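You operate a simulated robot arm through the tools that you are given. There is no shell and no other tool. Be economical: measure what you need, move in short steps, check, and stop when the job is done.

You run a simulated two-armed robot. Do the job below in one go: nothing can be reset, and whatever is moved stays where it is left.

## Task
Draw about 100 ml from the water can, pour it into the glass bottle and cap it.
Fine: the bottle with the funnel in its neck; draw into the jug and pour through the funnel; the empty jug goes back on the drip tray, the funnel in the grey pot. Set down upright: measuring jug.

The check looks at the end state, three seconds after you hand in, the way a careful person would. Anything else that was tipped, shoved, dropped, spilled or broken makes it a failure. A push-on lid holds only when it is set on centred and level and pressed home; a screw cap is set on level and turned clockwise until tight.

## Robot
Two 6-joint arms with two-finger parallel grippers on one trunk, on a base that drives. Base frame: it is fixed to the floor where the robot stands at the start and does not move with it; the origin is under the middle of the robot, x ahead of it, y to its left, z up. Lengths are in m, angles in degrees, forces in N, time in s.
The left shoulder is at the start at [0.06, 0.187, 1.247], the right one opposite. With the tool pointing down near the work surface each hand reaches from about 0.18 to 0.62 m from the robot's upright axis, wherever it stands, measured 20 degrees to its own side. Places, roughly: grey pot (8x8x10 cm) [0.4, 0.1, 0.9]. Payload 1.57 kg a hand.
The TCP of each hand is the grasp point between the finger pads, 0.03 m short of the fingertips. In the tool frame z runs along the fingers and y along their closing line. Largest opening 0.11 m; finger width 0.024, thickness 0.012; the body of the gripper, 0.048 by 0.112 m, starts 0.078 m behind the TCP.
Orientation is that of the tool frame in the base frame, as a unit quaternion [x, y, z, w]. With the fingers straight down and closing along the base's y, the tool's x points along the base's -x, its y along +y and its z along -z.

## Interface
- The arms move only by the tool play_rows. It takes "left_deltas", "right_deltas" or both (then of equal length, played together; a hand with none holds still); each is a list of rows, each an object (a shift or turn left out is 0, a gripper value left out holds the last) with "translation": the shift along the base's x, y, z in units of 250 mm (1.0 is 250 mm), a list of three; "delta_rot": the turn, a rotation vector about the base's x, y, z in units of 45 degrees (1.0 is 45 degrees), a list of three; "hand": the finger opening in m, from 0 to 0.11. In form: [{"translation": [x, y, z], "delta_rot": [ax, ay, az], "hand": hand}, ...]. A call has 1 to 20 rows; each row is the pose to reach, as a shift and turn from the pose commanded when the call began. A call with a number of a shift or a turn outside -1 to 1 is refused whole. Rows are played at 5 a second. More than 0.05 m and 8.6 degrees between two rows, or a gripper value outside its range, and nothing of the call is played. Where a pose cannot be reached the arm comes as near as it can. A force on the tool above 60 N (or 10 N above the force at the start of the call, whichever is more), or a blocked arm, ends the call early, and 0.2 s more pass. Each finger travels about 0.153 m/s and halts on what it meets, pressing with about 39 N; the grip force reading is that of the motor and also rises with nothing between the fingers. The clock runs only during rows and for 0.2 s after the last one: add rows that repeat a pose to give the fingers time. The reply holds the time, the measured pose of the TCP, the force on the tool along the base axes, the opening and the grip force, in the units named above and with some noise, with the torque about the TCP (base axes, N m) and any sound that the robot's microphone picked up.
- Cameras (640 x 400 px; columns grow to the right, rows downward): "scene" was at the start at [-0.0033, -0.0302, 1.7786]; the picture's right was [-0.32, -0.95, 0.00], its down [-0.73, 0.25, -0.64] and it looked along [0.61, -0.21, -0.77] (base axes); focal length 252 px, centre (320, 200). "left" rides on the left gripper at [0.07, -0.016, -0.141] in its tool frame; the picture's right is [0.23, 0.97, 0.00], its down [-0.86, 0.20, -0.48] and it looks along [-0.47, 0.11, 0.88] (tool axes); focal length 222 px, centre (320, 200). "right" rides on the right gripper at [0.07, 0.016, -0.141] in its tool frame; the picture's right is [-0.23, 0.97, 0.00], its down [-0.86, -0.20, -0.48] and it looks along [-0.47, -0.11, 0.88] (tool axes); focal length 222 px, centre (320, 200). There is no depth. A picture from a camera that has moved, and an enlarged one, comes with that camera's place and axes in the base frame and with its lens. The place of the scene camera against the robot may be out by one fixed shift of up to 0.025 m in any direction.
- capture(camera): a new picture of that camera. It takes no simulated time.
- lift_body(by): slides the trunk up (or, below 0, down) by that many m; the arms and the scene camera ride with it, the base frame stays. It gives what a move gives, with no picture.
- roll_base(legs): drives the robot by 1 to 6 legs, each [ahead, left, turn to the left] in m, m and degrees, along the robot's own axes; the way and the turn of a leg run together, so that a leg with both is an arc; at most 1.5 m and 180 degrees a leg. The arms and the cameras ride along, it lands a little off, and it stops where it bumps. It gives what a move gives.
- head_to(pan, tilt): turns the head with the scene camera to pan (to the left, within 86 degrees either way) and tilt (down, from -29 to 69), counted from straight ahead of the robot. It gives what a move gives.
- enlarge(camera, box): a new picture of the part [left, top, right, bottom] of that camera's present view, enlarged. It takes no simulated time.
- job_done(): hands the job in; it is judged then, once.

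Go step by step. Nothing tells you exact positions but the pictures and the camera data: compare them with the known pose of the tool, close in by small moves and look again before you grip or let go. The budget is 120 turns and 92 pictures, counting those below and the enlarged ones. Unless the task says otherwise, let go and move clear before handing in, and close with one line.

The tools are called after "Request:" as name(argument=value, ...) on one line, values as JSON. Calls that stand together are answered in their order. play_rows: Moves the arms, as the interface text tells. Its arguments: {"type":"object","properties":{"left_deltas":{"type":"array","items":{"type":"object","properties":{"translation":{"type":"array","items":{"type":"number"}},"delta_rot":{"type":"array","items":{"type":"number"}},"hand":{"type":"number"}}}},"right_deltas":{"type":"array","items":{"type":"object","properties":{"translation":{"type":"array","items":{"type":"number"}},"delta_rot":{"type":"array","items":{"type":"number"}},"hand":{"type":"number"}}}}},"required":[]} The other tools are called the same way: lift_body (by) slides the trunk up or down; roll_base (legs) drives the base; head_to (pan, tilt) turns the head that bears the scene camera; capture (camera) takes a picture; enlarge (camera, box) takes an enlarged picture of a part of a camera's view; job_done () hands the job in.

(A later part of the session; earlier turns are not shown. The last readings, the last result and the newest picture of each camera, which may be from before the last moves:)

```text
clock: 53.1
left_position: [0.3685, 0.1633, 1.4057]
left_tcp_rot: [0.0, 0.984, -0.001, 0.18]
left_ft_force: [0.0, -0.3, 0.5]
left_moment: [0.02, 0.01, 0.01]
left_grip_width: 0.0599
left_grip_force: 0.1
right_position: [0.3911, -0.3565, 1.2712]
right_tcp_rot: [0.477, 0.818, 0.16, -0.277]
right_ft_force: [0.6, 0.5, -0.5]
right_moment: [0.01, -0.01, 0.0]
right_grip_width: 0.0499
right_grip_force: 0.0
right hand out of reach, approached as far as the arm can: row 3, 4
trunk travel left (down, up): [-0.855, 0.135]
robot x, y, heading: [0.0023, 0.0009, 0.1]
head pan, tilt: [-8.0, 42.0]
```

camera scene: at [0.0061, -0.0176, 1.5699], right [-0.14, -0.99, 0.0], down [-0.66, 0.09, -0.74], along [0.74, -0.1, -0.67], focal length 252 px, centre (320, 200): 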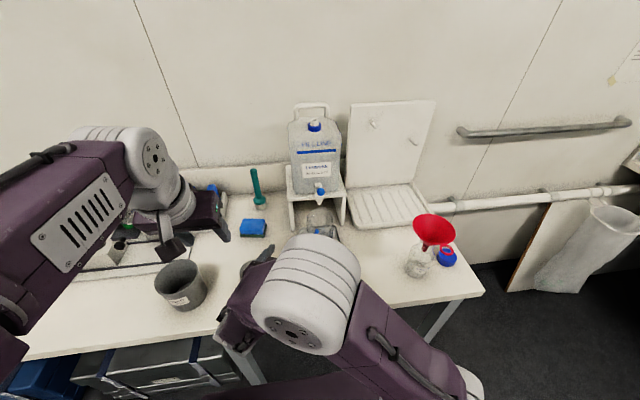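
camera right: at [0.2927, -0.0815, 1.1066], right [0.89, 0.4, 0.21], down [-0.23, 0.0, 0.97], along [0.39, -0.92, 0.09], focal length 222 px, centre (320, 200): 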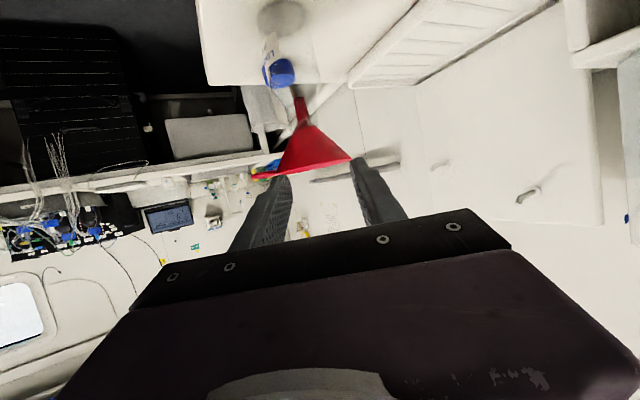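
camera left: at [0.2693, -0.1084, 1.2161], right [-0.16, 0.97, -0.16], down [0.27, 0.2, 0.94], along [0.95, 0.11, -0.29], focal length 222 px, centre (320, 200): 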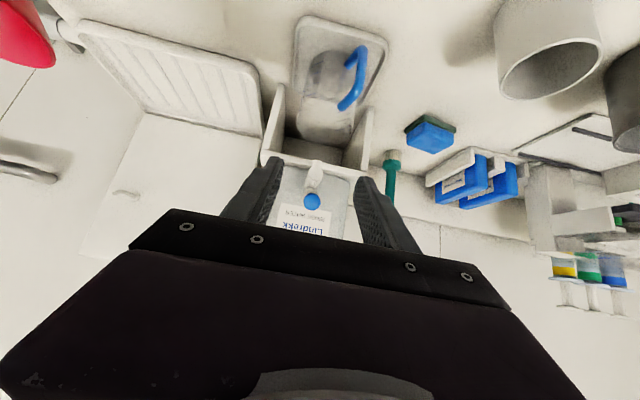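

That's within 7 mm. I'll raise another 0.1 m and run the motion in reverse (105° to 90° to 45° to upright) to confirm every stage can be reached.

Request:
lift_body(by=0.1)

Request:
play_rows(right_deltas=[{"translation": [0.012, -0.009, -0.19]}, {"translation": [0.024, -0.018, -0.384]}, {"translation": [0.024, -0.018, -0.384]}])

Request:
play_rows(right_deltas=[{"translation": [-0.025, 0.044, -0.007], "delta_rot": [-0.097, -0.055, 0]}, {"translation": [-0.05, 0.088, -0.014], "delta_rot": [-0.193, -0.109, 0]}, {"translation": [-0.076, 0.132, -0.02], "delta_rot": [-0.29, -0.164, 0]}, {"translation": [-0.076, 0.132, -0.02], "delta_rot": [-0.29, -0.164, 0]}])

Request:
play_rows(right_deltas=[{"translation": [-0.025, 0.043, -0.022], "delta_rot": [-0.124, -0.07, 0]}, {"translation": [-0.049, 0.087, -0.043], "delta_rot": [-0.249, -0.141, 0]}, {"translation": [-0.074, 0.13, -0.065], "delta_rot": [-0.373, -0.211, 0]}, {"translation": [-0.098, 0.174, -0.087], "delta_rot": [-0.497, -0.281, 0]}, {"translation": [-0.123, 0.217, -0.109], "delta_rot": [-0.621, -0.351, 0]}, {"translation": [-0.147, 0.261, -0.13], "delta_rot": [-0.746, -0.422, 0]}, {"translation": [-0.172, 0.304, -0.152], "delta_rot": [-0.87, -0.492, 0]}, {"translation": [-0.172, 0.304, -0.152], "delta_rot": [-0.87, -0.492, 0]}])

Request:
play_rows(right_deltas=[{"translation": [-0.004, 0.007, -0.063], "delta_rot": [-0.124, -0.07, 0]}, {"translation": [-0.008, 0.014, -0.126], "delta_rot": [-0.249, -0.141, 0]}, {"translation": [-0.012, 0.021, -0.189], "delta_rot": [-0.373, -0.211, 0]}, {"translation": [-0.016, 0.028, -0.251], "delta_rot": [-0.497, -0.281, 0]}, {"translation": [-0.02, 0.036, -0.314], "delta_rot": [-0.621, -0.351, 0]}, {"translation": [-0.024, 0.043, -0.377], "delta_rot": [-0.746, -0.422, 0]}, {"translation": [-0.028, 0.05, -0.44], "delta_rot": [-0.87, -0.492, 0]}, {"translation": [-0.028, 0.05, -0.44], "delta_rot": [-0.87, -0.492, 0]}])

```text
clock: 54.4
left_position: [0.37, 0.1634, 1.5051]
left_tcp_rot: [0.0, 0.984, 0.001, 0.18]
left_ft_force: [0.0, -0.2, 0.3]
left_moment: [-0.03, -0.01, -0.02]
left_grip_width: 0.06
left_grip_force: 0.1
right_position: [0.3912, -0.3581, 1.3707]
right_tcp_rot: [0.477, 0.818, 0.16, -0.278]
right_ft_force: [0.3, -0.7, 0.0]
right_moment: [0.0, 0.0, -0.03]
right_grip_width: 0.0499
right_grip_force: 0.0
trunk travel left (down, up): [-0.955, 0.035]
robot x, y, heading: [-0.0001, 0.0022, 0.0]
head pan, tilt: [-8.0, 42.0]
```

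```text
clock: 55.2
left_position: [0.3692, 0.1647, 1.5059]
left_tcp_rot: [-0.001, 0.984, 0.0, 0.179]
left_ft_force: [-0.8, 0.3, 0.2]
left_moment: [0.0, 0.02, -0.02]
left_grip_width: 0.06
left_grip_force: 0.1
right_position: [0.3985, -0.3626, 1.2747]
right_tcp_rot: [0.477, 0.819, 0.159, -0.277]
right_ft_force: [-0.4, 0.2, -0.9]
right_moment: [0.01, -0.01, 0.0]
right_grip_width: 0.0499
right_grip_force: 0.1
trunk travel left (down, up): [-0.955, 0.035]
robot x, y, heading: [0.0021, 0.0001, -0.1]
head pan, tilt: [-8.0, 42.0]
```

```text
clock: 56.2
left_position: [0.3695, 0.1622, 1.5066]
left_tcp_rot: [0.0, 0.984, 0.0, 0.18]
left_ft_force: [1.0, -0.9, -0.2]
left_moment: [0.04, 0.01, 0.03]
left_grip_width: 0.0599
left_grip_force: 0.1
right_position: [0.3784, -0.3302, 1.2713]
right_tcp_rot: [0.495, 0.847, 0.096, -0.168]
right_ft_force: [0.6, 0.1, 1.0]
right_moment: [0.02, 0.0, -0.02]
right_grip_width: 0.0499
right_grip_force: 0.1
trunk travel left (down, up): [-0.955, 0.035]
robot x, y, heading: [-0.0034, 0.0005, -0.1]
head pan, tilt: [-8.0, 42.0]
```

```text
clock: 58.0
left_position: [0.3695, 0.1637, 1.5044]
left_tcp_rot: [0.0, 0.984, 0.001, 0.18]
left_ft_force: [0.1, -1.0, -0.1]
left_moment: [0.02, 0.02, 0.02]
left_grip_width: 0.0602
left_grip_force: 0.1
right_position: [0.3356, -0.2541, 1.233]
right_tcp_rot: [0.494, 0.847, -0.1, 0.17]
right_ft_force: [-0.4, -0.1, 0.1]
right_moment: [-0.03, 0.0, -0.02]
right_grip_width: 0.0502
right_grip_force: 0.1
trunk travel left (down, up): [-0.955, 0.035]
robot x, y, heading: [0.0011, -0.0029, -0.1]
head pan, tilt: [-8.0, 42.0]
```

```text
clock: 59.8
left_position: [0.3676, 0.1628, 1.5067]
left_tcp_rot: [0.0, 0.984, 0.0, 0.18]
left_ft_force: [0.3, 0.3, 0.0]
left_moment: [0.0, 0.0, 0.01]
left_grip_width: 0.0598
left_grip_force: 0.1
right_position: [0.4264, -0.1558, 1.1496]
right_tcp_rot: [0.42, 0.716, -0.285, 0.479]
right_ft_force: [0.3, 0.8, -1.1]
right_moment: [-0.03, -0.02, 0.03]
right_grip_width: 0.0501
right_grip_force: 0.0
right hand out of reach, approached as far as the arm can: row 2, 3, 4, 5, 6, 7, 8
trunk travel left (down, up): [-0.955, 0.035]
robot x, y, heading: [-0.0038, 0.0028, -0.1]
head pan, tilt: [-8.0, 42.0]
```

At the high trunk the tilted stages work, and at the low trunk the upright-to-45° part works, so I'll change trunk height while holding 45°. Now I'm going back down to the jug.

Request:
play_rows(right_deltas=[{"translation": [0, 0, 0.19]}, {"translation": [0, 0, 0.38]}, {"translation": [0, 0, 0.57]}, {"translation": [0, 0, 0.76]}, {"translation": [0, 0, 0.95]}, {"translation": [0, 0, 0.95]}])

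Request:
lift_body(by=-0.3)

```text
clock: 61.2
left_position: [0.3678, 0.1633, 1.5062]
left_tcp_rot: [0.0, 0.984, 0.0, 0.18]
left_ft_force: [0.1, 0.3, 0.2]
left_moment: [0.01, 0.0, 0.01]
left_grip_width: 0.06
left_grip_force: 0.0
right_position: [0.4265, -0.1575, 1.3855]
right_tcp_rot: [0.42, 0.717, -0.281, 0.48]
right_ft_force: [-0.1, 0.8, 1.1]
right_moment: [-0.02, 0.02, 0.0]
right_grip_width: 0.0501
right_grip_force: 0.0
trunk travel left (down, up): [-0.955, 0.035]
robot x, y, heading: [0.0, 0.0007, -0.3]
head pan, tilt: [-8.0, 42.0]
```

```text
clock: 64.2
left_position: [0.3703, 0.1637, 1.2058]
left_tcp_rot: [0.0, 0.984, 0.001, 0.179]
left_ft_force: [-0.2, 0.0, -1.0]
left_moment: [0.0, -0.02, -0.01]
left_grip_width: 0.0602
left_grip_force: 0.0
right_position: [0.4278, -0.1574, 1.0843]
right_tcp_rot: [0.421, 0.716, -0.282, 0.481]
right_ft_force: [0.1, 0.2, 0.4]
right_moment: [0.0, 0.02, 0.01]
right_grip_width: 0.0502
right_grip_force: 0.0
trunk travel left (down, up): [-0.655, 0.335]
robot x, y, heading: [-0.0039, 0.0002, -0.0]
head pan, tilt: [-8.0, 42.0]
```

Request:
play_rows(right_deltas=[{"translation": [-0.01, 0.07, 0], "delta_rot": [0, 0, 0.15]}, {"translation": [-0.02, 0.15, 0], "delta_rot": [0, 0, 0.3]}, {"translation": [-0.03, 0.23, -0.02], "delta_rot": [0, 0, 0.45]}, {"translation": [-0.045, 0.31, -0.07], "delta_rot": [0, 0, 0.6]}, {"translation": [-0.06, 0.4, -0.14], "delta_rot": [0, 0, 0.75]}, {"translation": [-0.075, 0.51, -0.22], "delta_rot": [0, 0, 0.9]}, {"translation": [-0.075, 0.51, -0.284], "delta_rot": [0, 0, 0.9]}, {"translation": [-0.075, 0.51, -0.284], "delta_rot": [0, 0, 0.9]}])

```text
clock: 66.0
left_position: [0.3691, 0.1635, 1.2054]
left_tcp_rot: [0.0, 0.984, 0.0, 0.179]
left_ft_force: [-0.3, 1.6, 0.0]
left_moment: [0.02, -0.02, 0.0]
left_grip_width: 0.0597
left_grip_force: 0.0
right_position: [0.4084, -0.0295, 1.0135]
right_tcp_rot: [0.145, 0.818, -0.097, 0.547]
right_ft_force: [0.5, 0.6, -0.3]
right_moment: [0.01, -0.03, -0.02]
right_grip_width: 0.0504
right_grip_force: 0.1
trunk travel left (down, up): [-0.655, 0.335]
robot x, y, heading: [0.0047, -0.001, -0.0]
head pan, tilt: [-8.0, 42.0]
```

I'm back in front of the handle. I'll advance to the same grip pose, close, and check once.

Request:
play_rows(right_deltas=[{"translation": [0.1, -0.036, -0.06]}, {"translation": [0.21, -0.075, -0.124]}, {"translation": [0.316, -0.112, -0.186]}, {"translation": [0.316, -0.112, -0.186], "hand": 0.03}, {"translation": [0.316, -0.112, -0.186], "hand": 0.01}, {"translation": [0.316, -0.112, -0.186], "hand": 0.0}, {"translation": [0.316, -0.112, -0.186], "hand": 0.0}])

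Request:
play_rows(right_deltas=[{"translation": [0, 0, 0.03]}, {"translation": [0, 0, 0.06]}, {"translation": [0, 0, 0.085]}, {"translation": [0, 0, 0.085]}])

Request:
capture(camera="right")

```text
clock: 67.6
left_position: [0.3705, 0.1638, 1.2058]
left_tcp_rot: [0.0, 0.984, 0.0, 0.18]
left_ft_force: [-0.3, 0.2, 0.0]
left_moment: [-0.01, -0.03, 0.01]
left_grip_width: 0.06
left_grip_force: 0.0
right_position: [0.4871, -0.058, 0.9683]
right_tcp_rot: [0.145, 0.818, -0.096, 0.548]
right_ft_force: [0.2, 0.9, 0.6]
right_moment: [0.03, 0.05, 0.0]
right_grip_width: 0.0122
right_grip_force: 29.6
trunk travel left (down, up): [-0.655, 0.335]
robot x, y, heading: [-0.0044, 0.0015, 0.2]
head pan, tilt: [-8.0, 42.0]
```

```text
clock: 68.6
left_position: [0.3692, 0.1643, 1.205]
left_tcp_rot: [0.0, 0.984, 0.0, 0.18]
left_ft_force: [-0.3, -0.1, 0.0]
left_moment: [0.04, 0.0, 0.0]
left_grip_width: 0.0599
left_grip_force: 0.2
right_position: [0.4864, -0.0586, 0.9885]
right_tcp_rot: [0.146, 0.818, -0.098, 0.548]
right_ft_force: [0.6, 0.4, 0.0]
right_moment: [0.09, -0.08, 0.01]
right_grip_width: 0.0129
right_grip_force: 29.7
trunk travel left (down, up): [-0.655, 0.335]
robot x, y, heading: [0.0027, -0.0006, 0.1]
head pan, tilt: [-8.0, 42.0]
```

```text
30 pictures are left
camera right: at [0.3452, 0.0124, 0.9785], right [0.42, 0.88, 0.21], down [-0.18, -0.15, 0.97], along [0.89, -0.44, 0.1], focal length 222 px, centre (320, 200)
```

right: 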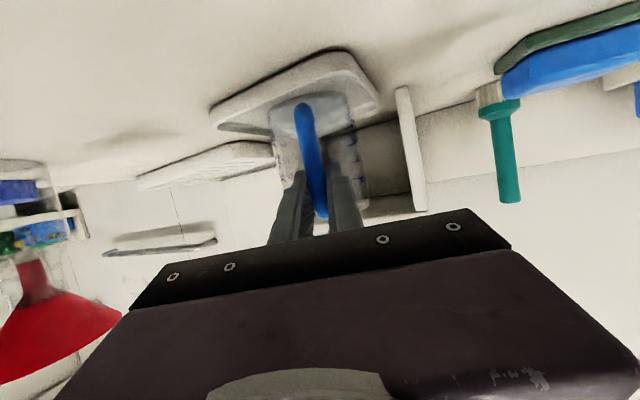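

The force reading shows no weight, and the handle seems to have stayed put while the hand rose. I'll zoom in on the grip.

Request:
enlarge(camera="right", box=[255, 80, 385, 220])

```text
2.86 times, centred on (320, 150) of right
camera zoom: at [0.3452, 0.0124, 0.9785], right [0.42, 0.88, 0.21], down [-0.18, -0.15, 0.97], along [0.89, -0.44, 0.1], focal length 635 px, centre (320, 343)
```

zoom: 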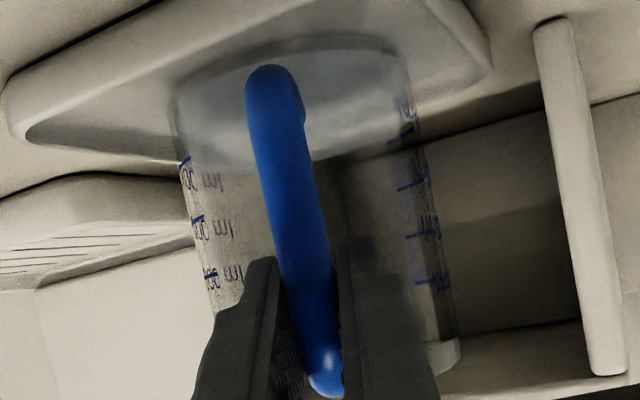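

The fingers slid up the bar and the jug stayed on the tray. I'll probe with small moves and read the forces to see how well the pads hold.

Request:
play_rows(right_deltas=[{"translation": [0, 0, -0.085]}])

Request:
play_rows(right_deltas=[{"translation": [-0.02, 0.007, 0]}])

Request:
play_rows(right_deltas=[{"translation": [0.02, -0.007, 0]}])

```text
clock: 69.0
left_position: [0.3646, 0.1652, 1.2071]
left_tcp_rot: [0.0, 0.983, -0.001, 0.182]
left_ft_force: [0.2, 0.2, -0.2]
left_moment: [-0.02, 0.0, 0.01]
left_grip_width: 0.0601
left_grip_force: 0.1
right_position: [0.4844, -0.0555, 0.9714]
right_tcp_rot: [0.146, 0.816, -0.098, 0.551]
right_ft_force: [-5.8, 2.3, 18.1]
right_moment: [-0.19, -0.34, -0.01]
right_grip_width: 0.0129
right_grip_force: 29.8
trunk travel left (down, up): [-0.655, 0.335]
robot x, y, heading: [-0.003, 0.0031, 0.1]
head pan, tilt: [-8.0, 42.0]
```

```text
clock: 69.4
left_position: [0.3691, 0.1636, 1.2054]
left_tcp_rot: [0.0, 0.984, 0.0, 0.179]
left_ft_force: [0.8, 0.1, 0.5]
left_moment: [-0.01, -0.02, -0.01]
left_grip_width: 0.0603
left_grip_force: 0.1
right_position: [0.4824, -0.0563, 0.9672]
right_tcp_rot: [0.146, 0.818, -0.097, 0.549]
right_ft_force: [3.8, -0.3, 7.9]
right_moment: [-0.23, -0.59, 0.01]
right_grip_width: 0.0126
right_grip_force: 29.7
trunk travel left (down, up): [-0.655, 0.335]
robot x, y, heading: [0.0038, -0.0055, -0.0]
head pan, tilt: [-8.0, 42.0]
```

```text
clock: 69.8
left_position: [0.3686, 0.164, 1.2064]
left_tcp_rot: [-0.001, 0.984, 0.0, 0.18]
left_ft_force: [0.2, -0.2, 0.2]
left_moment: [0.01, 0.01, 0.01]
left_grip_width: 0.0601
left_grip_force: 0.0
right_position: [0.4869, -0.0581, 0.9682]
right_tcp_rot: [0.145, 0.818, -0.097, 0.548]
right_ft_force: [-3.1, 1.7, 6.5]
right_moment: [-0.08, -0.05, 0.0]
right_grip_width: 0.0127
right_grip_force: 29.7
trunk travel left (down, up): [-0.655, 0.335]
robot x, y, heading: [-0.0017, 0.0017, 0.1]
head pan, tilt: [-8.0, 42.0]
```

Moving down met 18 N, so the pads do grip to some degree. I'll lift in small steps and read the force at each.

Request:
play_rows(right_deltas=[{"translation": [0, 0, 0.02]}])

Request:
play_rows(right_deltas=[{"translation": [0, 0, 0.03]}])

Request:
play_rows(right_deltas=[{"translation": [0, 0, 0.04]}])

Request:
enlarge(camera="right", box=[220, 60, 420, 220])

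```text
clock: 70.2
left_position: [0.3696, 0.1645, 1.2058]
left_tcp_rot: [0.0, 0.984, 0.0, 0.18]
left_ft_force: [0.0, -0.3, 0.3]
left_moment: [-0.02, 0.02, -0.02]
left_grip_width: 0.0599
left_grip_force: 0.0
right_position: [0.487, -0.0578, 0.9718]
right_tcp_rot: [0.146, 0.819, -0.098, 0.547]
right_ft_force: [-0.1, 0.6, -1.4]
right_moment: [0.06, 0.11, -0.03]
right_grip_width: 0.0124
right_grip_force: 29.5
trunk travel left (down, up): [-0.655, 0.335]
robot x, y, heading: [-0.0, 0.001, 0.2]
head pan, tilt: [-8.0, 42.0]
```

```text
clock: 70.6
left_position: [0.3697, 0.1639, 1.2056]
left_tcp_rot: [0.0, 0.984, 0.0, 0.18]
left_ft_force: [0.3, 0.4, -0.1]
left_moment: [0.03, 0.0, 0.02]
left_grip_width: 0.0602
left_grip_force: 0.0
right_position: [0.4871, -0.0572, 0.9801]
right_tcp_rot: [0.146, 0.818, -0.097, 0.547]
right_ft_force: [0.1, 0.2, -1.9]
right_moment: [0.05, 0.13, -0.01]
right_grip_width: 0.0124
right_grip_force: 29.5
trunk travel left (down, up): [-0.655, 0.335]
robot x, y, heading: [0.0001, -0.0039, -0.1]
head pan, tilt: [-8.0, 42.0]
```

```text
clock: 71.0
left_position: [0.3697, 0.163, 1.2057]
left_tcp_rot: [0.0, 0.984, 0.0, 0.18]
left_ft_force: [-0.1, 0.6, 0.2]
left_moment: [0.01, -0.02, -0.01]
left_grip_width: 0.0599
left_grip_force: 0.2
right_position: [0.4879, -0.0581, 0.9893]
right_tcp_rot: [0.146, 0.818, -0.097, 0.548]
right_ft_force: [-0.6, -0.3, -2.3]
right_moment: [0.03, 0.1, 0.02]
right_grip_width: 0.0123
right_grip_force: 29.5
trunk travel left (down, up): [-0.655, 0.335]
robot x, y, heading: [0.0044, 0.0008, 0.1]
head pan, tilt: [-8.0, 42.0]
```

```text
2.50 times, centred on (320, 140) of right
camera zoom: at [0.345, 0.0125, 0.9794], right [0.42, 0.88, 0.21], down [-0.18, -0.15, 0.97], along [0.89, -0.44, 0.1], focal length 555 px, centre (320, 350)
```

zoom: 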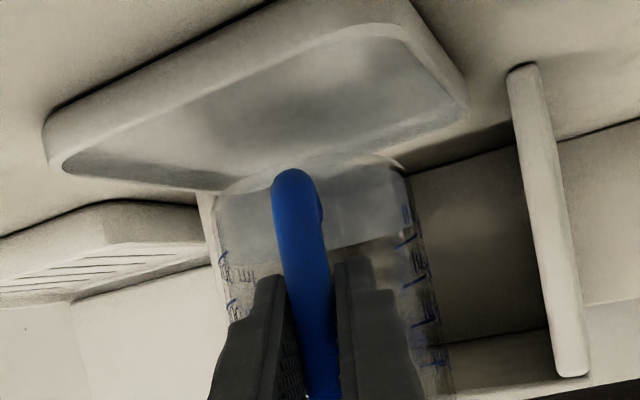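

Now the jug is clearly off the tray, reading about 2.3 N. I'll draw it back gently, out from under the tap, with small rows.

Request:
play_rows(right_deltas=[{"translation": [-0.05, 0.01, 0.01]}, {"translation": [-0.11, 0.02, 0.02]}, {"translation": [-0.17, 0.03, 0.03]}, {"translation": [-0.23, 0.035, 0.05]}, {"translation": [-0.28, 0.04, 0.07]}, {"translation": [-0.31, 0.04, 0.09]}, {"translation": [-0.31, 0.04, 0.09]}])

Request:
enlarge(camera="right", box=[220, 60, 420, 220])

```text
clock: 72.6
left_position: [0.3705, 0.1633, 1.2065]
left_tcp_rot: [0.0, 0.984, 0.0, 0.179]
left_ft_force: [0.7, -0.3, -0.6]
left_moment: [0.02, 0.0, 0.01]
left_grip_width: 0.0598
left_grip_force: 0.1
right_position: [0.4106, -0.0476, 1.0124]
right_tcp_rot: [0.147, 0.818, -0.099, 0.548]
right_ft_force: [-0.8, 0.0, -1.3]
right_moment: [0.04, 0.11, -0.03]
right_grip_width: 0.0124
right_grip_force: 29.9
trunk travel left (down, up): [-0.655, 0.335]
robot x, y, heading: [-0.0002, -0.0026, 0.0]
head pan, tilt: [-8.0, 42.0]
```

```text
2.50 times, centred on (320, 140) of right
camera zoom: at [0.2683, 0.0229, 1.002], right [0.42, 0.88, 0.21], down [-0.18, -0.15, 0.97], along [0.89, -0.44, 0.1], focal length 555 px, centre (320, 350)
```

zoom: 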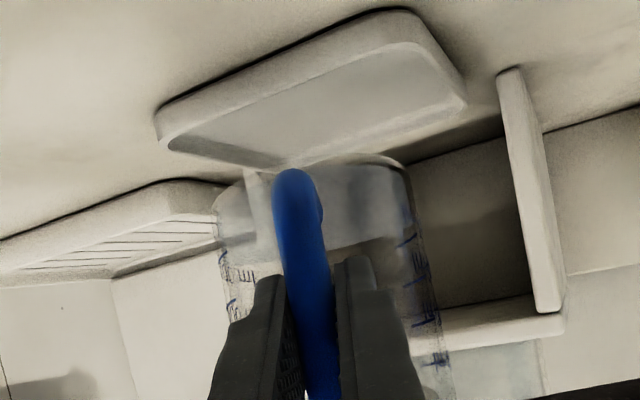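

The grip is holding steady. I'll raise the jug clear, then yaw it 40° right, well away from the funnel.

Request:
play_rows(right_deltas=[{"translation": [0, -0.02, 0.08]}, {"translation": [-0.01, -0.07, 0.18]}, {"translation": [-0.015, -0.13, 0.28]}, {"translation": [-0.02, -0.19, 0.37]}, {"translation": [-0.022, -0.25, 0.44]}, {"translation": [-0.022, -0.29, 0.47]}, {"translation": [-0.022, -0.29, 0.47]}])

Request:
play_rows(right_deltas=[{"translation": [0, -0.01, 0], "delta_rot": [0, 0, -0.08]}, {"translation": [0, -0.02, 0], "delta_rot": [0, 0, -0.2]}, {"translation": [0, -0.03, 0], "delta_rot": [0, 0, -0.33]}, {"translation": [0, -0.04, 0], "delta_rot": [0, 0, -0.46]}, {"translation": [0, -0.05, 0], "delta_rot": [0, 0, -0.59]}, {"translation": [0, -0.06, 0], "delta_rot": [0, 0, -0.72]}, {"translation": [0, -0.07, 0], "delta_rot": [0, 0, -0.83]}, {"translation": [0, -0.08, 0], "delta_rot": [0, 0, -0.9]}, {"translation": [0, -0.08, 0], "delta_rot": [0, 0, -0.9]}])

Request:
capture(camera="scene")

```text
clock: 74.2
left_position: [0.3684, 0.1636, 1.206]
left_tcp_rot: [0.0, 0.984, 0.0, 0.18]
left_ft_force: [-0.6, -0.2, 0.5]
left_moment: [0.03, 0.01, -0.01]
left_grip_width: 0.0601
left_grip_force: 0.0
right_position: [0.4047, -0.12, 1.1315]
right_tcp_rot: [0.147, 0.818, -0.099, 0.547]
right_ft_force: [0.4, 1.2, -1.7]
right_moment: [0.04, 0.12, 0.03]
right_grip_width: 0.0126
right_grip_force: 29.7
trunk travel left (down, up): [-0.655, 0.335]
robot x, y, heading: [0.0025, -0.0048, -0.2]
head pan, tilt: [-8.0, 42.0]
```

```text
clock: 76.2
left_position: [0.3704, 0.1631, 1.2058]
left_tcp_rot: [0.0, 0.984, 0.0, 0.18]
left_ft_force: [0.6, -0.4, 0.4]
left_moment: [0.0, -0.02, 0.03]
left_grip_width: 0.0599
left_grip_force: 0.1
right_position: [0.4027, -0.1395, 1.13]
right_tcp_rot: [0.419, 0.717, -0.28, 0.481]
right_ft_force: [0.2, -0.4, -1.2]
right_moment: [0.1, 0.08, 0.01]
right_grip_width: 0.0128
right_grip_force: 29.2
trunk travel left (down, up): [-0.655, 0.335]
robot x, y, heading: [0.0007, 0.0029, -0.1]
head pan, tilt: [-8.0, 42.0]
```

```text
26 pictures are left
camera scene: at [0.0067, -0.017, 1.5699], right [-0.14, -0.99, 0.0], down [-0.66, 0.09, -0.74], along [0.74, -0.1, -0.67], focal length 252 px, centre (320, 200)
```

scene: 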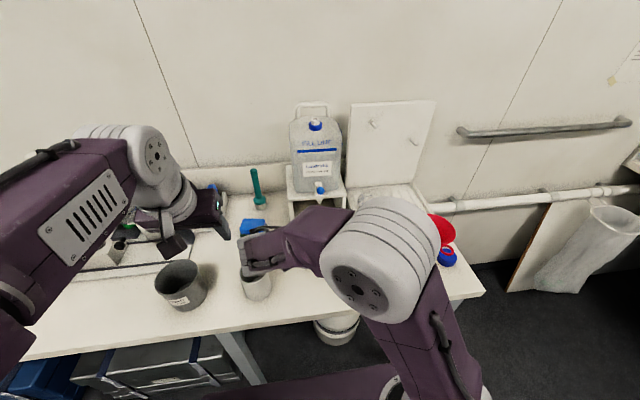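

All is well on the bench. Next I'll tilt the jug 45° in place, which is still far from spilling, and then raise the trunk.

Request:
play_rows(right_deltas=[{"translation": [0, 0, 0.02], "delta_rot": [0.087, 0.049, 0]}, {"translation": [-0.005, 0, 0.04], "delta_rot": [0.174, 0.098, 0]}, {"translation": [-0.01, 0, 0.06], "delta_rot": [0.261, 0.148, 0]}, {"translation": [-0.015, 0, 0.08], "delta_rot": [0.348, 0.197, 0]}, {"translation": [-0.02, 0, 0.1], "delta_rot": [0.435, 0.246, 0]}, {"translation": [-0.025, 0, 0.12], "delta_rot": [0.522, 0.295, 0]}, {"translation": [-0.03, 0, 0.14], "delta_rot": [0.609, 0.344, 0]}, {"translation": [-0.035, 0, 0.16], "delta_rot": [0.696, 0.394, 0]}, {"translation": [-0.04, 0, 0.18], "delta_rot": [0.783, 0.443, 0]}, {"translation": [-0.04, 0, 0.2], "delta_rot": [0.87, 0.492, 0]}, {"translation": [-0.04, 0, 0.2], "delta_rot": [0.87, 0.492, 0]}])

Request:
capture(camera="right")

```text
clock: 78.6
left_position: [0.3694, 0.1631, 1.2049]
left_tcp_rot: [0.0, 0.984, 0.0, 0.18]
left_ft_force: [0.8, -0.3, 0.2]
left_moment: [0.02, 0.03, -0.02]
left_grip_width: 0.0599
left_grip_force: 0.1
right_position: [0.3935, -0.14, 1.1804]
right_tcp_rot: [0.494, 0.847, -0.1, 0.169]
right_ft_force: [0.0, 0.1, -1.9]
right_moment: [0.08, 0.01, -0.01]
right_grip_width: 0.0124
right_grip_force: 29.5
trunk travel left (down, up): [-0.655, 0.335]
robot x, y, heading: [0.0024, 0.0037, 0.1]
head pan, tilt: [-8.0, 42.0]
```

```text
25 pictures are left
camera right: at [0.3503, -0.0279, 1.284], right [0.95, 0.29, 0.09], down [0.12, -0.62, 0.77], along [0.28, -0.72, -0.63], focal length 222 px, centre (320, 200)
```

right: 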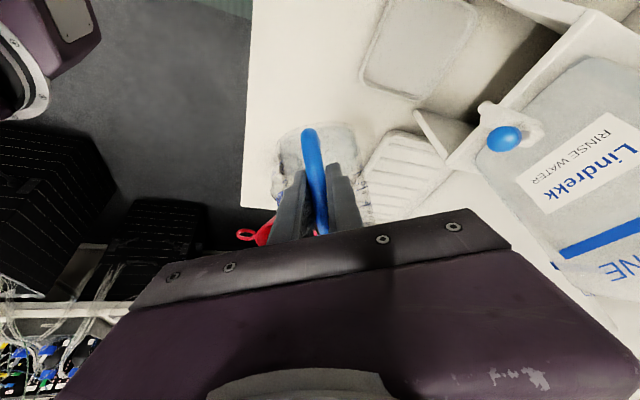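

The jug is steady at 45°. Raising the trunk 0.3 m, then moving over beside the funnel.

Request:
lift_body(by=0.3)

Request:
play_rows(right_deltas=[{"translation": [-0.03, -0.07, -0.08]}, {"translation": [-0.07, -0.15, -0.17]}, {"translation": [-0.12, -0.24, -0.26]}, {"translation": [-0.17, -0.33, -0.36]}, {"translation": [-0.2, -0.4, -0.48]}, {"translation": [-0.22, -0.44, -0.6]}, {"translation": [-0.234, -0.452, -0.73]}, {"translation": [-0.234, -0.452, -0.86]}, {"translation": [-0.234, -0.452, -0.93]}, {"translation": [-0.234, -0.452, -0.93]}])

Request:
capture(camera="right")

Request:
capture(camera="scene")

```text
clock: 81.6
left_position: [0.3705, 0.164, 1.5049]
left_tcp_rot: [-0.001, 0.984, 0.0, 0.18]
left_ft_force: [0.4, -0.4, -0.6]
left_moment: [0.01, -0.03, 0.03]
left_grip_width: 0.0602
left_grip_force: 0.1
right_position: [0.3949, -0.1407, 1.4796]
right_tcp_rot: [0.495, 0.846, -0.1, 0.17]
right_ft_force: [0.6, 0.6, -1.2]
right_moment: [0.07, 0.05, 0.0]
right_grip_width: 0.0126
right_grip_force: 29.0
trunk travel left (down, up): [-0.955, 0.035]
robot x, y, heading: [-0.0035, -0.0016, 0.0]
head pan, tilt: [-8.0, 42.0]
```

```text
clock: 83.8
left_position: [0.3693, 0.1633, 1.5061]
left_tcp_rot: [0.0, 0.984, 0.0, 0.179]
left_ft_force: [0.1, 0.3, -0.6]
left_moment: [0.0, 0.0, -0.01]
left_grip_width: 0.06
left_grip_force: 0.0
right_position: [0.3355, -0.2525, 1.2469]
right_tcp_rot: [0.495, 0.846, -0.1, 0.169]
right_ft_force: [0.8, 0.8, -1.2]
right_moment: [0.05, 0.03, 0.01]
right_grip_width: 0.0125
right_grip_force: 29.2
trunk travel left (down, up): [-0.955, 0.035]
robot x, y, heading: [-0.0006, -0.0014, -0.0]
head pan, tilt: [-8.0, 42.0]
```

```text
24 pictures are left
camera right: at [0.2917, -0.1405, 1.3518], right [0.95, 0.29, 0.09], down [0.12, -0.62, 0.77], along [0.28, -0.72, -0.63], focal length 222 px, centre (320, 200)
```

right: 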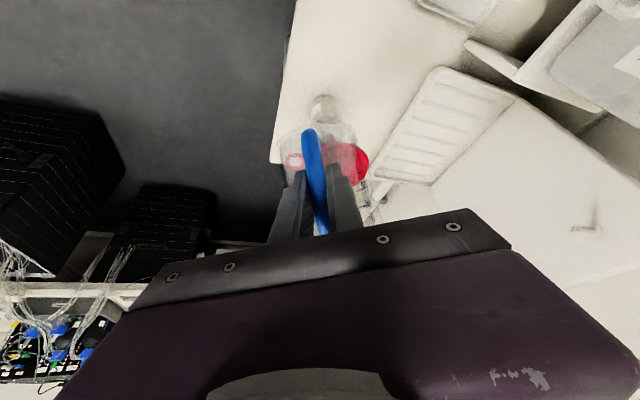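

```text
23 pictures are left
camera scene: at [0.0062, -0.0171, 1.8699], right [-0.14, -0.99, 0.0], down [-0.66, 0.09, -0.74], along [0.74, -0.1, -0.67], focal length 252 px, centre (320, 200)
```

scene: 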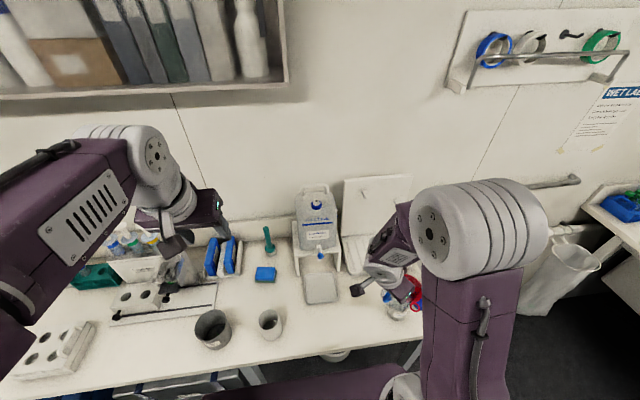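

Request:
enlarge(camera="right", box=[260, 80, 400, 220])

Request:
enlarge(camera="scene", box=[360, 250, 450, 340])

```text
2.86 times, centred on (330, 150) of right
camera zoom: at [0.2917, -0.1405, 1.3518], right [0.95, 0.29, 0.09], down [0.12, -0.62, 0.77], along [0.28, -0.72, -0.63], focal length 635 px, centre (291, 343)
```

zoom: 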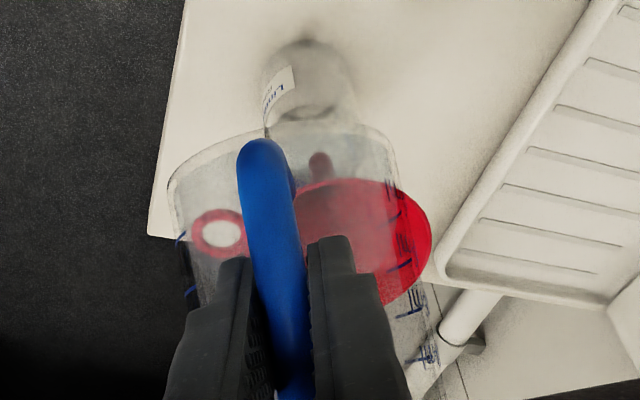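

```text
4.44 times, centred on (405, 295) of scene
camera zoom: at [0.0062, -0.0171, 1.8699], right [-0.14, -0.99, 0.0], down [-0.66, 0.09, -0.74], along [0.74, -0.1, -0.67], focal length 1119 px, centre (-58, -222)
```

zoom: 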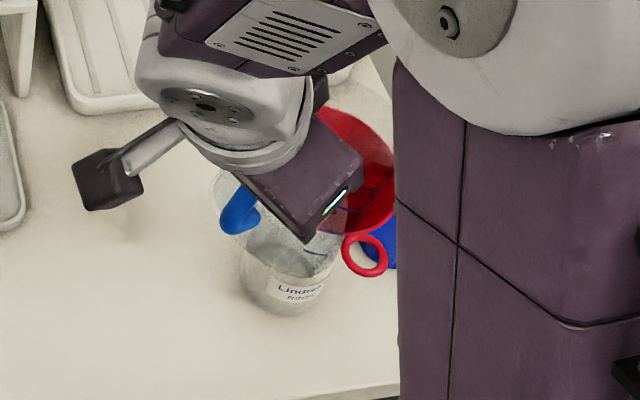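

Cross-checking the two views, the funnel centre is about (0.41, -0.36), so the jug needs about 1.5 cm of sideways correction. I'll make it and tilt to 80°, keeping the lip over the funnel.

Request:
play_rows(right_deltas=[{"translation": [0.036, 0.056, -0.02]}, {"translation": [0.05, 0.03, -0.007], "delta_rot": [0.097, 0.055, 0]}, {"translation": [0.066, 0.003, 0.007], "delta_rot": [0.193, 0.109, 0]}, {"translation": [0.082, -0.024, 0.02], "delta_rot": [0.29, 0.164, 0]}, {"translation": [0.093, -0.044, 0.028], "delta_rot": [0.348, 0.197, 0]}, {"translation": [0.104, -0.064, 0.036], "delta_rot": [0.406, 0.23, 0]}, {"translation": [0.12, -0.091, 0.047], "delta_rot": [0.483, 0.273, 0]}, {"translation": [0.12, -0.091, 0.047], "delta_rot": [0.483, 0.273, 0]}])

Request:
enlarge(camera="right", box=[240, 60, 420, 220])

```text
clock: 85.6
left_position: [0.3706, 0.1627, 1.5057]
left_tcp_rot: [0.001, 0.984, -0.001, 0.179]
left_ft_force: [-0.5, -0.2, -0.5]
left_moment: [0.0, 0.0, -0.02]
left_grip_width: 0.0599
left_grip_force: 0.0
right_position: [0.3666, -0.2757, 1.2589]
right_tcp_rot: [0.504, 0.863, 0.01, -0.018]
right_ft_force: [0.0, 0.7, -2.1]
right_moment: [0.01, 0.02, -0.04]
right_grip_width: 0.0124
right_grip_force: 30.1
trunk travel left (down, up): [-0.955, 0.035]
robot x, y, heading: [0.0018, 0.0048, 0.1]
head pan, tilt: [-8.0, 42.0]
```

```text
2.50 times, centred on (330, 140) of right
camera zoom: at [0.3492, -0.2115, 1.4034], right [0.96, 0.28, -0.01], down [0.26, -0.86, 0.44], along [0.11, -0.43, -0.9], focal length 555 px, centre (295, 350)
```

zoom: 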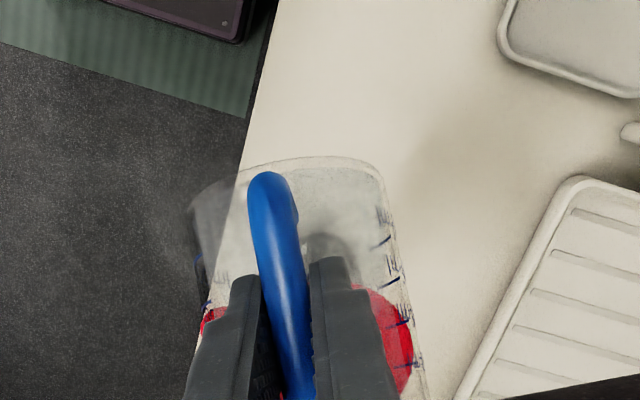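

It's lined up to within about 1 cm. I'll add a small sideways correction, tilt to 80° with a hold, and watch the stream.

Request:
play_rows(right_deltas=[{"translation": [0.021, -0.015, 0.007], "delta_rot": [0.048, 0.027, 0]}, {"translation": [0.042, -0.031, 0.015], "delta_rot": [0.097, 0.055, 0]}, {"translation": [0.062, -0.047, 0.022], "delta_rot": [0.145, 0.082, 0]}, {"translation": [0.073, -0.066, 0.029], "delta_rot": [0.193, 0.109, 0]}, {"translation": [0.073, -0.066, 0.029], "delta_rot": [0.193, 0.109, 0]}])

Request:
enlarge(camera="scene", box=[360, 250, 450, 340])

```text
clock: 86.8
left_position: [0.3703, 0.1637, 1.5062]
left_tcp_rot: [0.0, 0.984, 0.0, 0.18]
left_ft_force: [0.2, -0.6, 0.6]
left_moment: [0.01, -0.02, 0.0]
left_grip_width: 0.06
left_grip_force: 0.0
right_position: [0.3835, -0.2938, 1.267]
right_tcp_rot: [0.502, 0.858, 0.053, -0.093]
right_ft_force: [0.6, -0.3, -0.8]
right_moment: [0.02, 0.01, -0.01]
right_grip_width: 0.0126
right_grip_force: 29.8
trunk travel left (down, up): [-0.955, 0.035]
robot x, y, heading: [0.0026, 0.0008, -0.1]
head pan, tilt: [-8.0, 42.0]
```

```text
4.44 times, centred on (405, 295) of scene
camera zoom: at [0.0071, -0.0175, 1.8699], right [-0.14, -0.99, 0.0], down [-0.66, 0.09, -0.74], along [0.74, -0.1, -0.67], focal length 1119 px, centre (-58, -222)
```

zoom: 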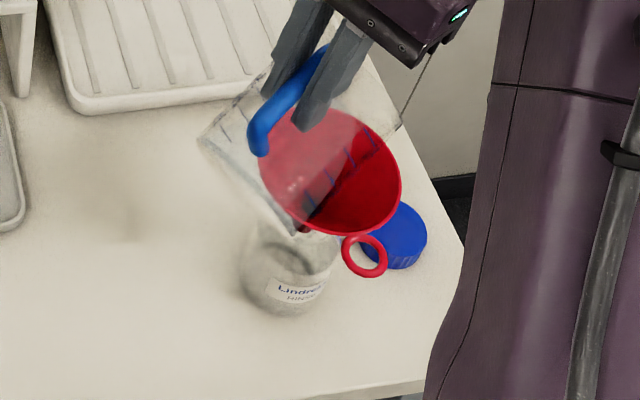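

The view is good: the lip is over the middle of the funnel. I'll continue slowly to 90° with holds.

Request:
play_rows(right_deltas=[{"translation": [0.012, -0.021, 0.004], "delta_rot": [0.048, 0.027, 0]}, {"translation": [0.023, -0.042, 0.008], "delta_rot": [0.097, 0.055, 0]}, {"translation": [0.023, -0.042, 0.008], "delta_rot": [0.097, 0.055, 0]}, {"translation": [0.035, -0.062, 0.012], "delta_rot": [0.145, 0.082, 0]}, {"translation": [0.035, -0.062, 0.012], "delta_rot": [0.145, 0.082, 0]}, {"translation": [0.047, -0.083, 0.016], "delta_rot": [0.193, 0.109, 0]}, {"translation": [0.047, -0.083, 0.016], "delta_rot": [0.193, 0.109, 0]}, {"translation": [0.047, -0.083, 0.016], "delta_rot": [0.193, 0.109, 0]}])

Request:
enlarge(camera="scene", box=[360, 250, 450, 340])

```text
clock: 88.6
left_position: [0.3687, 0.1635, 1.5051]
left_tcp_rot: [0.0, 0.984, 0.001, 0.179]
left_ft_force: [-0.1, -1.1, 0.4]
left_moment: [-0.02, -0.02, 0.01]
left_grip_width: 0.0602
left_grip_force: 0.2
right_position: [0.3958, -0.3129, 1.2703]
right_tcp_rot: [0.495, 0.847, 0.096, -0.168]
right_ft_force: [0.4, 0.7, -0.8]
right_moment: [-0.03, 0.01, -0.03]
right_grip_width: 0.0122
right_grip_force: 29.8
trunk travel left (down, up): [-0.955, 0.035]
robot x, y, heading: [-0.0016, -0.0004, 0.2]
head pan, tilt: [-8.0, 42.0]
```

```text
4.44 times, centred on (405, 295) of scene
camera zoom: at [0.0067, -0.0169, 1.8699], right [-0.14, -0.99, 0.0], down [-0.66, 0.09, -0.74], along [0.74, -0.1, -0.67], focal length 1119 px, centre (-58, -222)
```

zoom: 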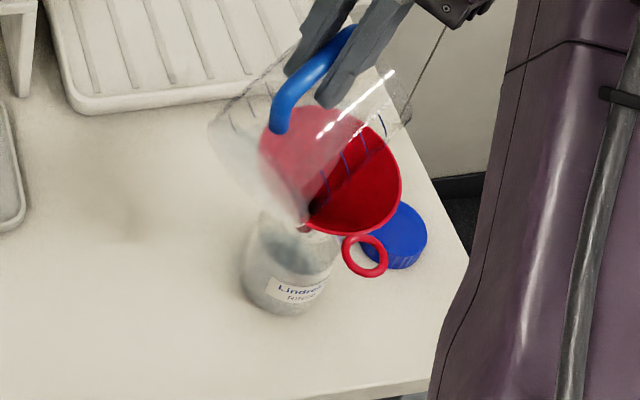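

The water seems to be going through. On to about 108°, holding there to drain.

Request:
play_rows(right_deltas=[{"translation": [0.025, -0.043, 0.009], "delta_rot": [0.097, 0.055, 0]}, {"translation": [0.049, -0.087, 0.018], "delta_rot": [0.193, 0.109, 0]}, {"translation": [0.049, -0.087, 0.018], "delta_rot": [0.193, 0.109, 0]}, {"translation": [0.069, -0.122, 0.019], "delta_rot": [0.27, 0.153, 0]}, {"translation": [0.089, -0.157, 0.02], "delta_rot": [0.348, 0.197, 0]}, {"translation": [0.089, -0.157, 0.02], "delta_rot": [0.348, 0.197, 0]}, {"translation": [0.089, -0.157, 0.02], "delta_rot": [0.348, 0.197, 0]}, {"translation": [0.089, -0.157, 0.02], "delta_rot": [0.348, 0.197, 0]}, {"translation": [0.089, -0.157, 0.02], "delta_rot": [0.348, 0.197, 0]}, {"translation": [0.089, -0.157, 0.02], "delta_rot": [0.348, 0.197, 0]}, {"translation": [0.089, -0.157, 0.02], "delta_rot": [0.348, 0.197, 0]}])

Request:
enlarge(camera="scene", box=[370, 250, 440, 330])

```text
clock: 91.0
left_position: [0.37, 0.1627, 1.5061]
left_tcp_rot: [0.0, 0.984, 0.0, 0.179]
left_ft_force: [0.8, 0.3, 0.5]
left_moment: [-0.03, 0.02, 0.0]
left_grip_width: 0.0603
left_grip_force: 0.1
right_position: [0.4176, -0.3541, 1.2757]
right_tcp_rot: [0.473, 0.811, 0.173, -0.298]
right_ft_force: [0.1, 0.7, -0.4]
right_moment: [-0.01, 0.0, 0.01]
right_grip_width: 0.0123
right_grip_force: 29.4
trunk travel left (down, up): [-0.955, 0.035]
robot x, y, heading: [0.0007, 0.001, -0.2]
head pan, tilt: [-8.0, 42.0]
```

```text
5.00 times, centred on (405, 290) of scene
camera zoom: at [0.0069, -0.0172, 1.8699], right [-0.14, -0.99, 0.0], down [-0.66, 0.09, -0.74], along [0.74, -0.1, -0.67], focal length 1259 px, centre (-105, -250)
```

zoom: 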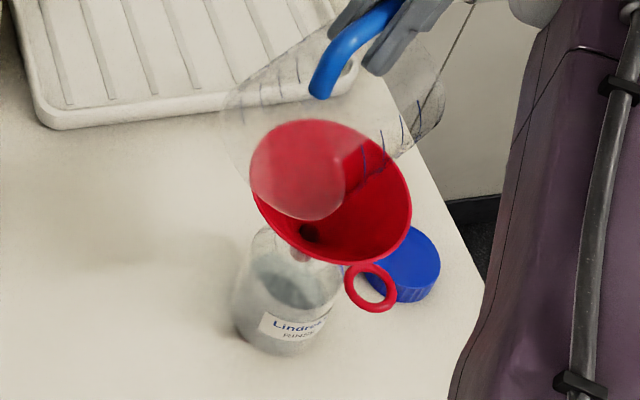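

The bottle now holds the water, the jug is empty, and I see no spill. I'll lift the jug slightly, tilt it back, and carry it away from the funnel.

Request:
play_rows(right_deltas=[{"translation": [0, 0, 0.1]}, {"translation": [-0.03, 0.05, 0.12], "delta_rot": [-0.11, -0.062, 0]}, {"translation": [-0.06, 0.09, 0.12], "delta_rot": [-0.22, -0.123, 0]}, {"translation": [-0.09, 0.14, 0.12], "delta_rot": [-0.33, -0.185, 0]}, {"translation": [-0.115, 0.19, 0.12], "delta_rot": [-0.435, -0.246, 0]}, {"translation": [-0.145, 0.235, 0.12], "delta_rot": [-0.54, -0.307, 0]}, {"translation": [-0.17, 0.28, 0.12], "delta_rot": [-0.65, -0.369, 0]}, {"translation": [-0.2, 0.33, 0.12], "delta_rot": [-0.76, -0.43, 0]}, {"translation": [-0.23, 0.376, 0.12], "delta_rot": [-0.87, -0.492, 0]}, {"translation": [-0.23, 0.376, 0.12], "delta_rot": [-0.87, -0.492, 0]}])

Request:
play_rows(right_deltas=[{"translation": [0.02, 0.08, 0.12], "delta_rot": [-0.058, -0.033, 0]}, {"translation": [0.045, 0.16, 0.24], "delta_rot": [-0.116, -0.066, 0]}, {"translation": [0.07, 0.24, 0.36], "delta_rot": [-0.174, -0.098, 0]}, {"translation": [0.095, 0.32, 0.48], "delta_rot": [-0.232, -0.131, 0]}, {"translation": [0.12, 0.4, 0.6], "delta_rot": [-0.29, -0.164, 0]}, {"translation": [0.14, 0.48, 0.7], "delta_rot": [-0.348, -0.197, 0]}, {"translation": [0.14, 0.48, 0.7], "delta_rot": [-0.348, -0.197, 0]}])

Request:
lift_body(by=-0.3)

```text
clock: 93.2
left_position: [0.3692, 0.1637, 1.5057]
left_tcp_rot: [0.0, 0.984, 0.0, 0.179]
left_ft_force: [-0.7, -0.4, -0.5]
left_moment: [0.0, -0.02, -0.02]
left_grip_width: 0.0602
left_grip_force: 0.1
right_position: [0.3607, -0.2581, 1.306]
right_tcp_rot: [0.504, 0.863, -0.022, 0.036]
right_ft_force: [0.3, -0.6, -2.0]
right_moment: [0.04, 0.02, 0.01]
right_grip_width: 0.0122
right_grip_force: 29.4
trunk travel left (down, up): [-0.955, 0.035]
robot x, y, heading: [0.001, 0.0006, 0.0]
head pan, tilt: [-8.0, 42.0]
```

```text
clock: 94.8
left_position: [0.3696, 0.1635, 1.5051]
left_tcp_rot: [0.0, 0.984, 0.0, 0.18]
left_ft_force: [-0.4, -1.1, -0.2]
left_moment: [0.02, 0.02, -0.01]
left_grip_width: 0.0602
left_grip_force: 0.0
right_position: [0.3935, -0.1395, 1.4805]
right_tcp_rot: [0.496, 0.846, -0.101, 0.17]
right_ft_force: [-0.1, 0.4, -1.9]
right_moment: [-0.01, 0.02, 0.0]
right_grip_width: 0.0121
right_grip_force: 29.4
trunk travel left (down, up): [-0.955, 0.035]
robot x, y, heading: [0.0054, 0.0001, -0.0]
head pan, tilt: [-8.0, 42.0]
```

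```text
clock: 97.8
left_position: [0.3697, 0.1638, 1.2053]
left_tcp_rot: [0.0, 0.984, 0.0, 0.18]
left_ft_force: [0.6, -0.7, 0.0]
left_moment: [-0.02, -0.03, 0.01]
left_grip_width: 0.0598
left_grip_force: 0.1
right_position: [0.3952, -0.1388, 1.1806]
right_tcp_rot: [0.495, 0.847, -0.1, 0.169]
right_ft_force: [0.7, -1.5, -1.4]
right_moment: [0.04, 0.01, -0.01]
right_grip_width: 0.0124
right_grip_force: 29.0
trunk travel left (down, up): [-0.655, 0.335]
robot x, y, heading: [-0.0002, 0.0007, 0.2]
head pan, tilt: [-8.0, 42.0]
```

Request:
play_rows(right_deltas=[{"translation": [0, 0, 0], "delta_rot": [-0.12, -0.068, 0]}, {"translation": [0.005, 0, -0.02], "delta_rot": [-0.245, -0.139, 0]}, {"translation": [0.01, 0, -0.05], "delta_rot": [-0.37, -0.209, 0]}, {"translation": [0.02, 0, -0.08], "delta_rot": [-0.495, -0.28, 0]}, {"translation": [0.03, 0, -0.12], "delta_rot": [-0.62, -0.351, 0]}, {"translation": [0.035, 0, -0.16], "delta_rot": [-0.745, -0.421, 0]}, {"translation": [0.04, 0, -0.2], "delta_rot": [-0.87, -0.492, 0]}, {"translation": [0.04, 0, -0.2], "delta_rot": [-0.87, -0.492, 0]}])

Request:
play_rows(right_deltas=[{"translation": [0, 0.01, 0], "delta_rot": [0, 0, 0.13]}, {"translation": [0, 0.02, 0], "delta_rot": [0, 0, 0.26]}, {"translation": [0, 0.035, 0], "delta_rot": [0, 0, 0.39]}, {"translation": [0, 0.05, 0], "delta_rot": [0, 0, 0.52]}, {"translation": [0, 0.06, 0], "delta_rot": [0, 0, 0.65]}, {"translation": [0, 0.07, 0], "delta_rot": [0, 0, 0.78]}, {"translation": [0, 0.08, 0], "delta_rot": [0, 0, 0.9]}, {"translation": [0, 0.08, 0], "delta_rot": [0, 0, 0.9]}])

Request:
play_rows(right_deltas=[{"translation": [0, 0.05, -0.09]}, {"translation": [0.005, 0.11, -0.18]}, {"translation": [0.01, 0.17, -0.27]}, {"translation": [0.015, 0.23, -0.36]}, {"translation": [0.02, 0.28, -0.43]}, {"translation": [0.022, 0.29, -0.46]}, {"translation": [0.022, 0.29, -0.46]}])

Request:
enlarge(camera="right", box=[220, 60, 420, 220])

```text
clock: 99.6
left_position: [0.3699, 0.1629, 1.2044]
left_tcp_rot: [0.001, 0.984, 0.0, 0.18]
left_ft_force: [-0.9, -0.9, -0.1]
left_moment: [0.06, -0.03, 0.03]
left_grip_width: 0.0601
left_grip_force: 0.1
right_position: [0.4041, -0.1394, 1.1309]
right_tcp_rot: [0.419, 0.716, -0.281, 0.482]
right_ft_force: [0.9, 0.5, -1.7]
right_moment: [0.06, 0.02, 0.02]
right_grip_width: 0.0124
right_grip_force: 29.3
trunk travel left (down, up): [-0.655, 0.335]
robot x, y, heading: [-0.003, -0.0005, 0.0]
head pan, tilt: [-8.0, 42.0]
```

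```text
clock: 101.4
left_position: [0.3703, 0.1632, 1.2056]
left_tcp_rot: [0.0, 0.984, 0.0, 0.18]
left_ft_force: [-0.1, -0.4, 0.8]
left_moment: [0.01, 0.02, 0.01]
left_grip_width: 0.06
left_grip_force: 0.1
right_position: [0.4056, -0.1181, 1.1303]
right_tcp_rot: [0.145, 0.818, -0.097, 0.548]
right_ft_force: [-0.3, -0.2, -0.6]
right_moment: [0.03, 0.06, -0.07]
right_grip_width: 0.0121
right_grip_force: 28.9
trunk travel left (down, up): [-0.655, 0.335]
robot x, y, heading: [-0.0022, 0.0013, -0.1]
head pan, tilt: [-8.0, 42.0]
```

```text
clock: 103.0
left_position: [0.3702, 0.1644, 1.2059]
left_tcp_rot: [0.001, 0.984, 0.0, 0.18]
left_ft_force: [0.5, -1.0, -0.6]
left_moment: [0.02, 0.0, 0.02]
left_grip_width: 0.0598
left_grip_force: 0.0
right_position: [0.4096, -0.0462, 1.0152]
right_tcp_rot: [0.145, 0.817, -0.097, 0.549]
right_ft_force: [0.4, 0.0, 0.4]
right_moment: [0.03, 0.05, -0.02]
right_grip_width: 0.0124
right_grip_force: 29.3
trunk travel left (down, up): [-0.655, 0.335]
robot x, y, heading: [-0.005, -0.0014, -0.2]
head pan, tilt: [-8.0, 42.0]
```

```text
2.50 times, centred on (320, 140) of right
camera zoom: at [0.2682, 0.0243, 1.0048], right [0.42, 0.88, 0.21], down [-0.18, -0.15, 0.97], along [0.89, -0.44, 0.1], focal length 555 px, centre (320, 350)
```

zoom: 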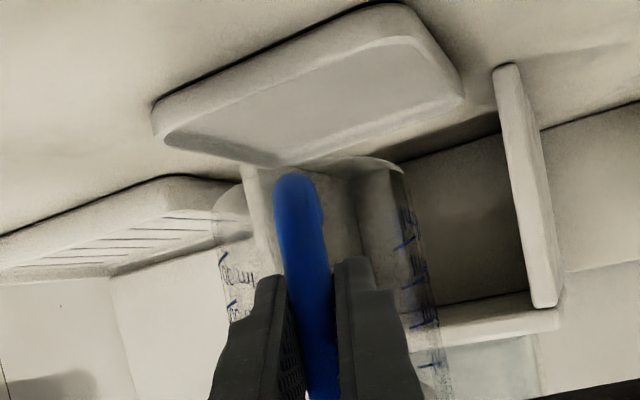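

The jug is empty. I'll slide it back over the tray and lower it gently.

Request:
play_rows(right_deltas=[{"translation": [0.03, 0, -0.02]}, {"translation": [0.08, -0.005, -0.04]}, {"translation": [0.14, -0.01, -0.06]}, {"translation": [0.2, -0.02, -0.075]}, {"translation": [0.26, -0.03, -0.09]}, {"translation": [0.31, -0.045, -0.1]}, {"translation": [0.31, -0.045, -0.13]}, {"translation": [0.31, -0.045, -0.155]}, {"translation": [0.31, -0.045, -0.172]}, {"translation": [0.31, -0.045, -0.172]}])

Request:
enlarge(camera="right", box=[220, 60, 420, 220])

```text
clock: 105.2
left_position: [0.3691, 0.1646, 1.2058]
left_tcp_rot: [0.0, 0.984, 0.0, 0.18]
left_ft_force: [1.0, 0.6, 0.0]
left_moment: [0.01, 0.02, 0.0]
left_grip_width: 0.0603
left_grip_force: 0.1
right_position: [0.4882, -0.0569, 0.9736]
right_tcp_rot: [0.145, 0.818, -0.097, 0.548]
right_ft_force: [-0.1, 0.4, -0.4]
right_moment: [0.0, 0.05, 0.01]
right_grip_width: 0.0122
right_grip_force: 29.4
trunk travel left (down, up): [-0.655, 0.335]
robot x, y, heading: [0.0009, -0.0019, 0.2]
head pan, tilt: [-8.0, 42.0]
```

```text
2.50 times, centred on (320, 140) of right
camera zoom: at [0.3458, 0.013, 0.962], right [0.42, 0.88, 0.21], down [-0.18, -0.15, 0.97], along [0.89, -0.44, 0.1], focal length 555 px, centre (320, 350)
```

zoom: 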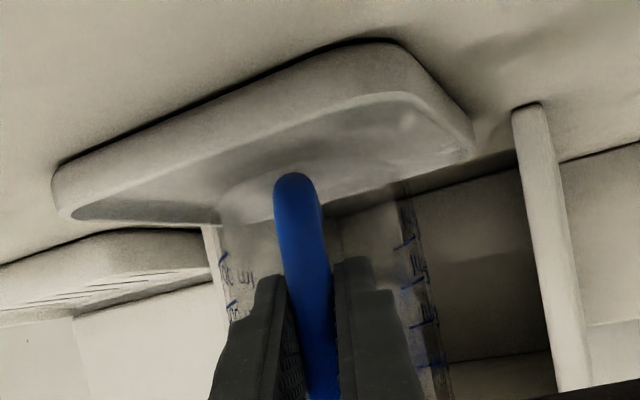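

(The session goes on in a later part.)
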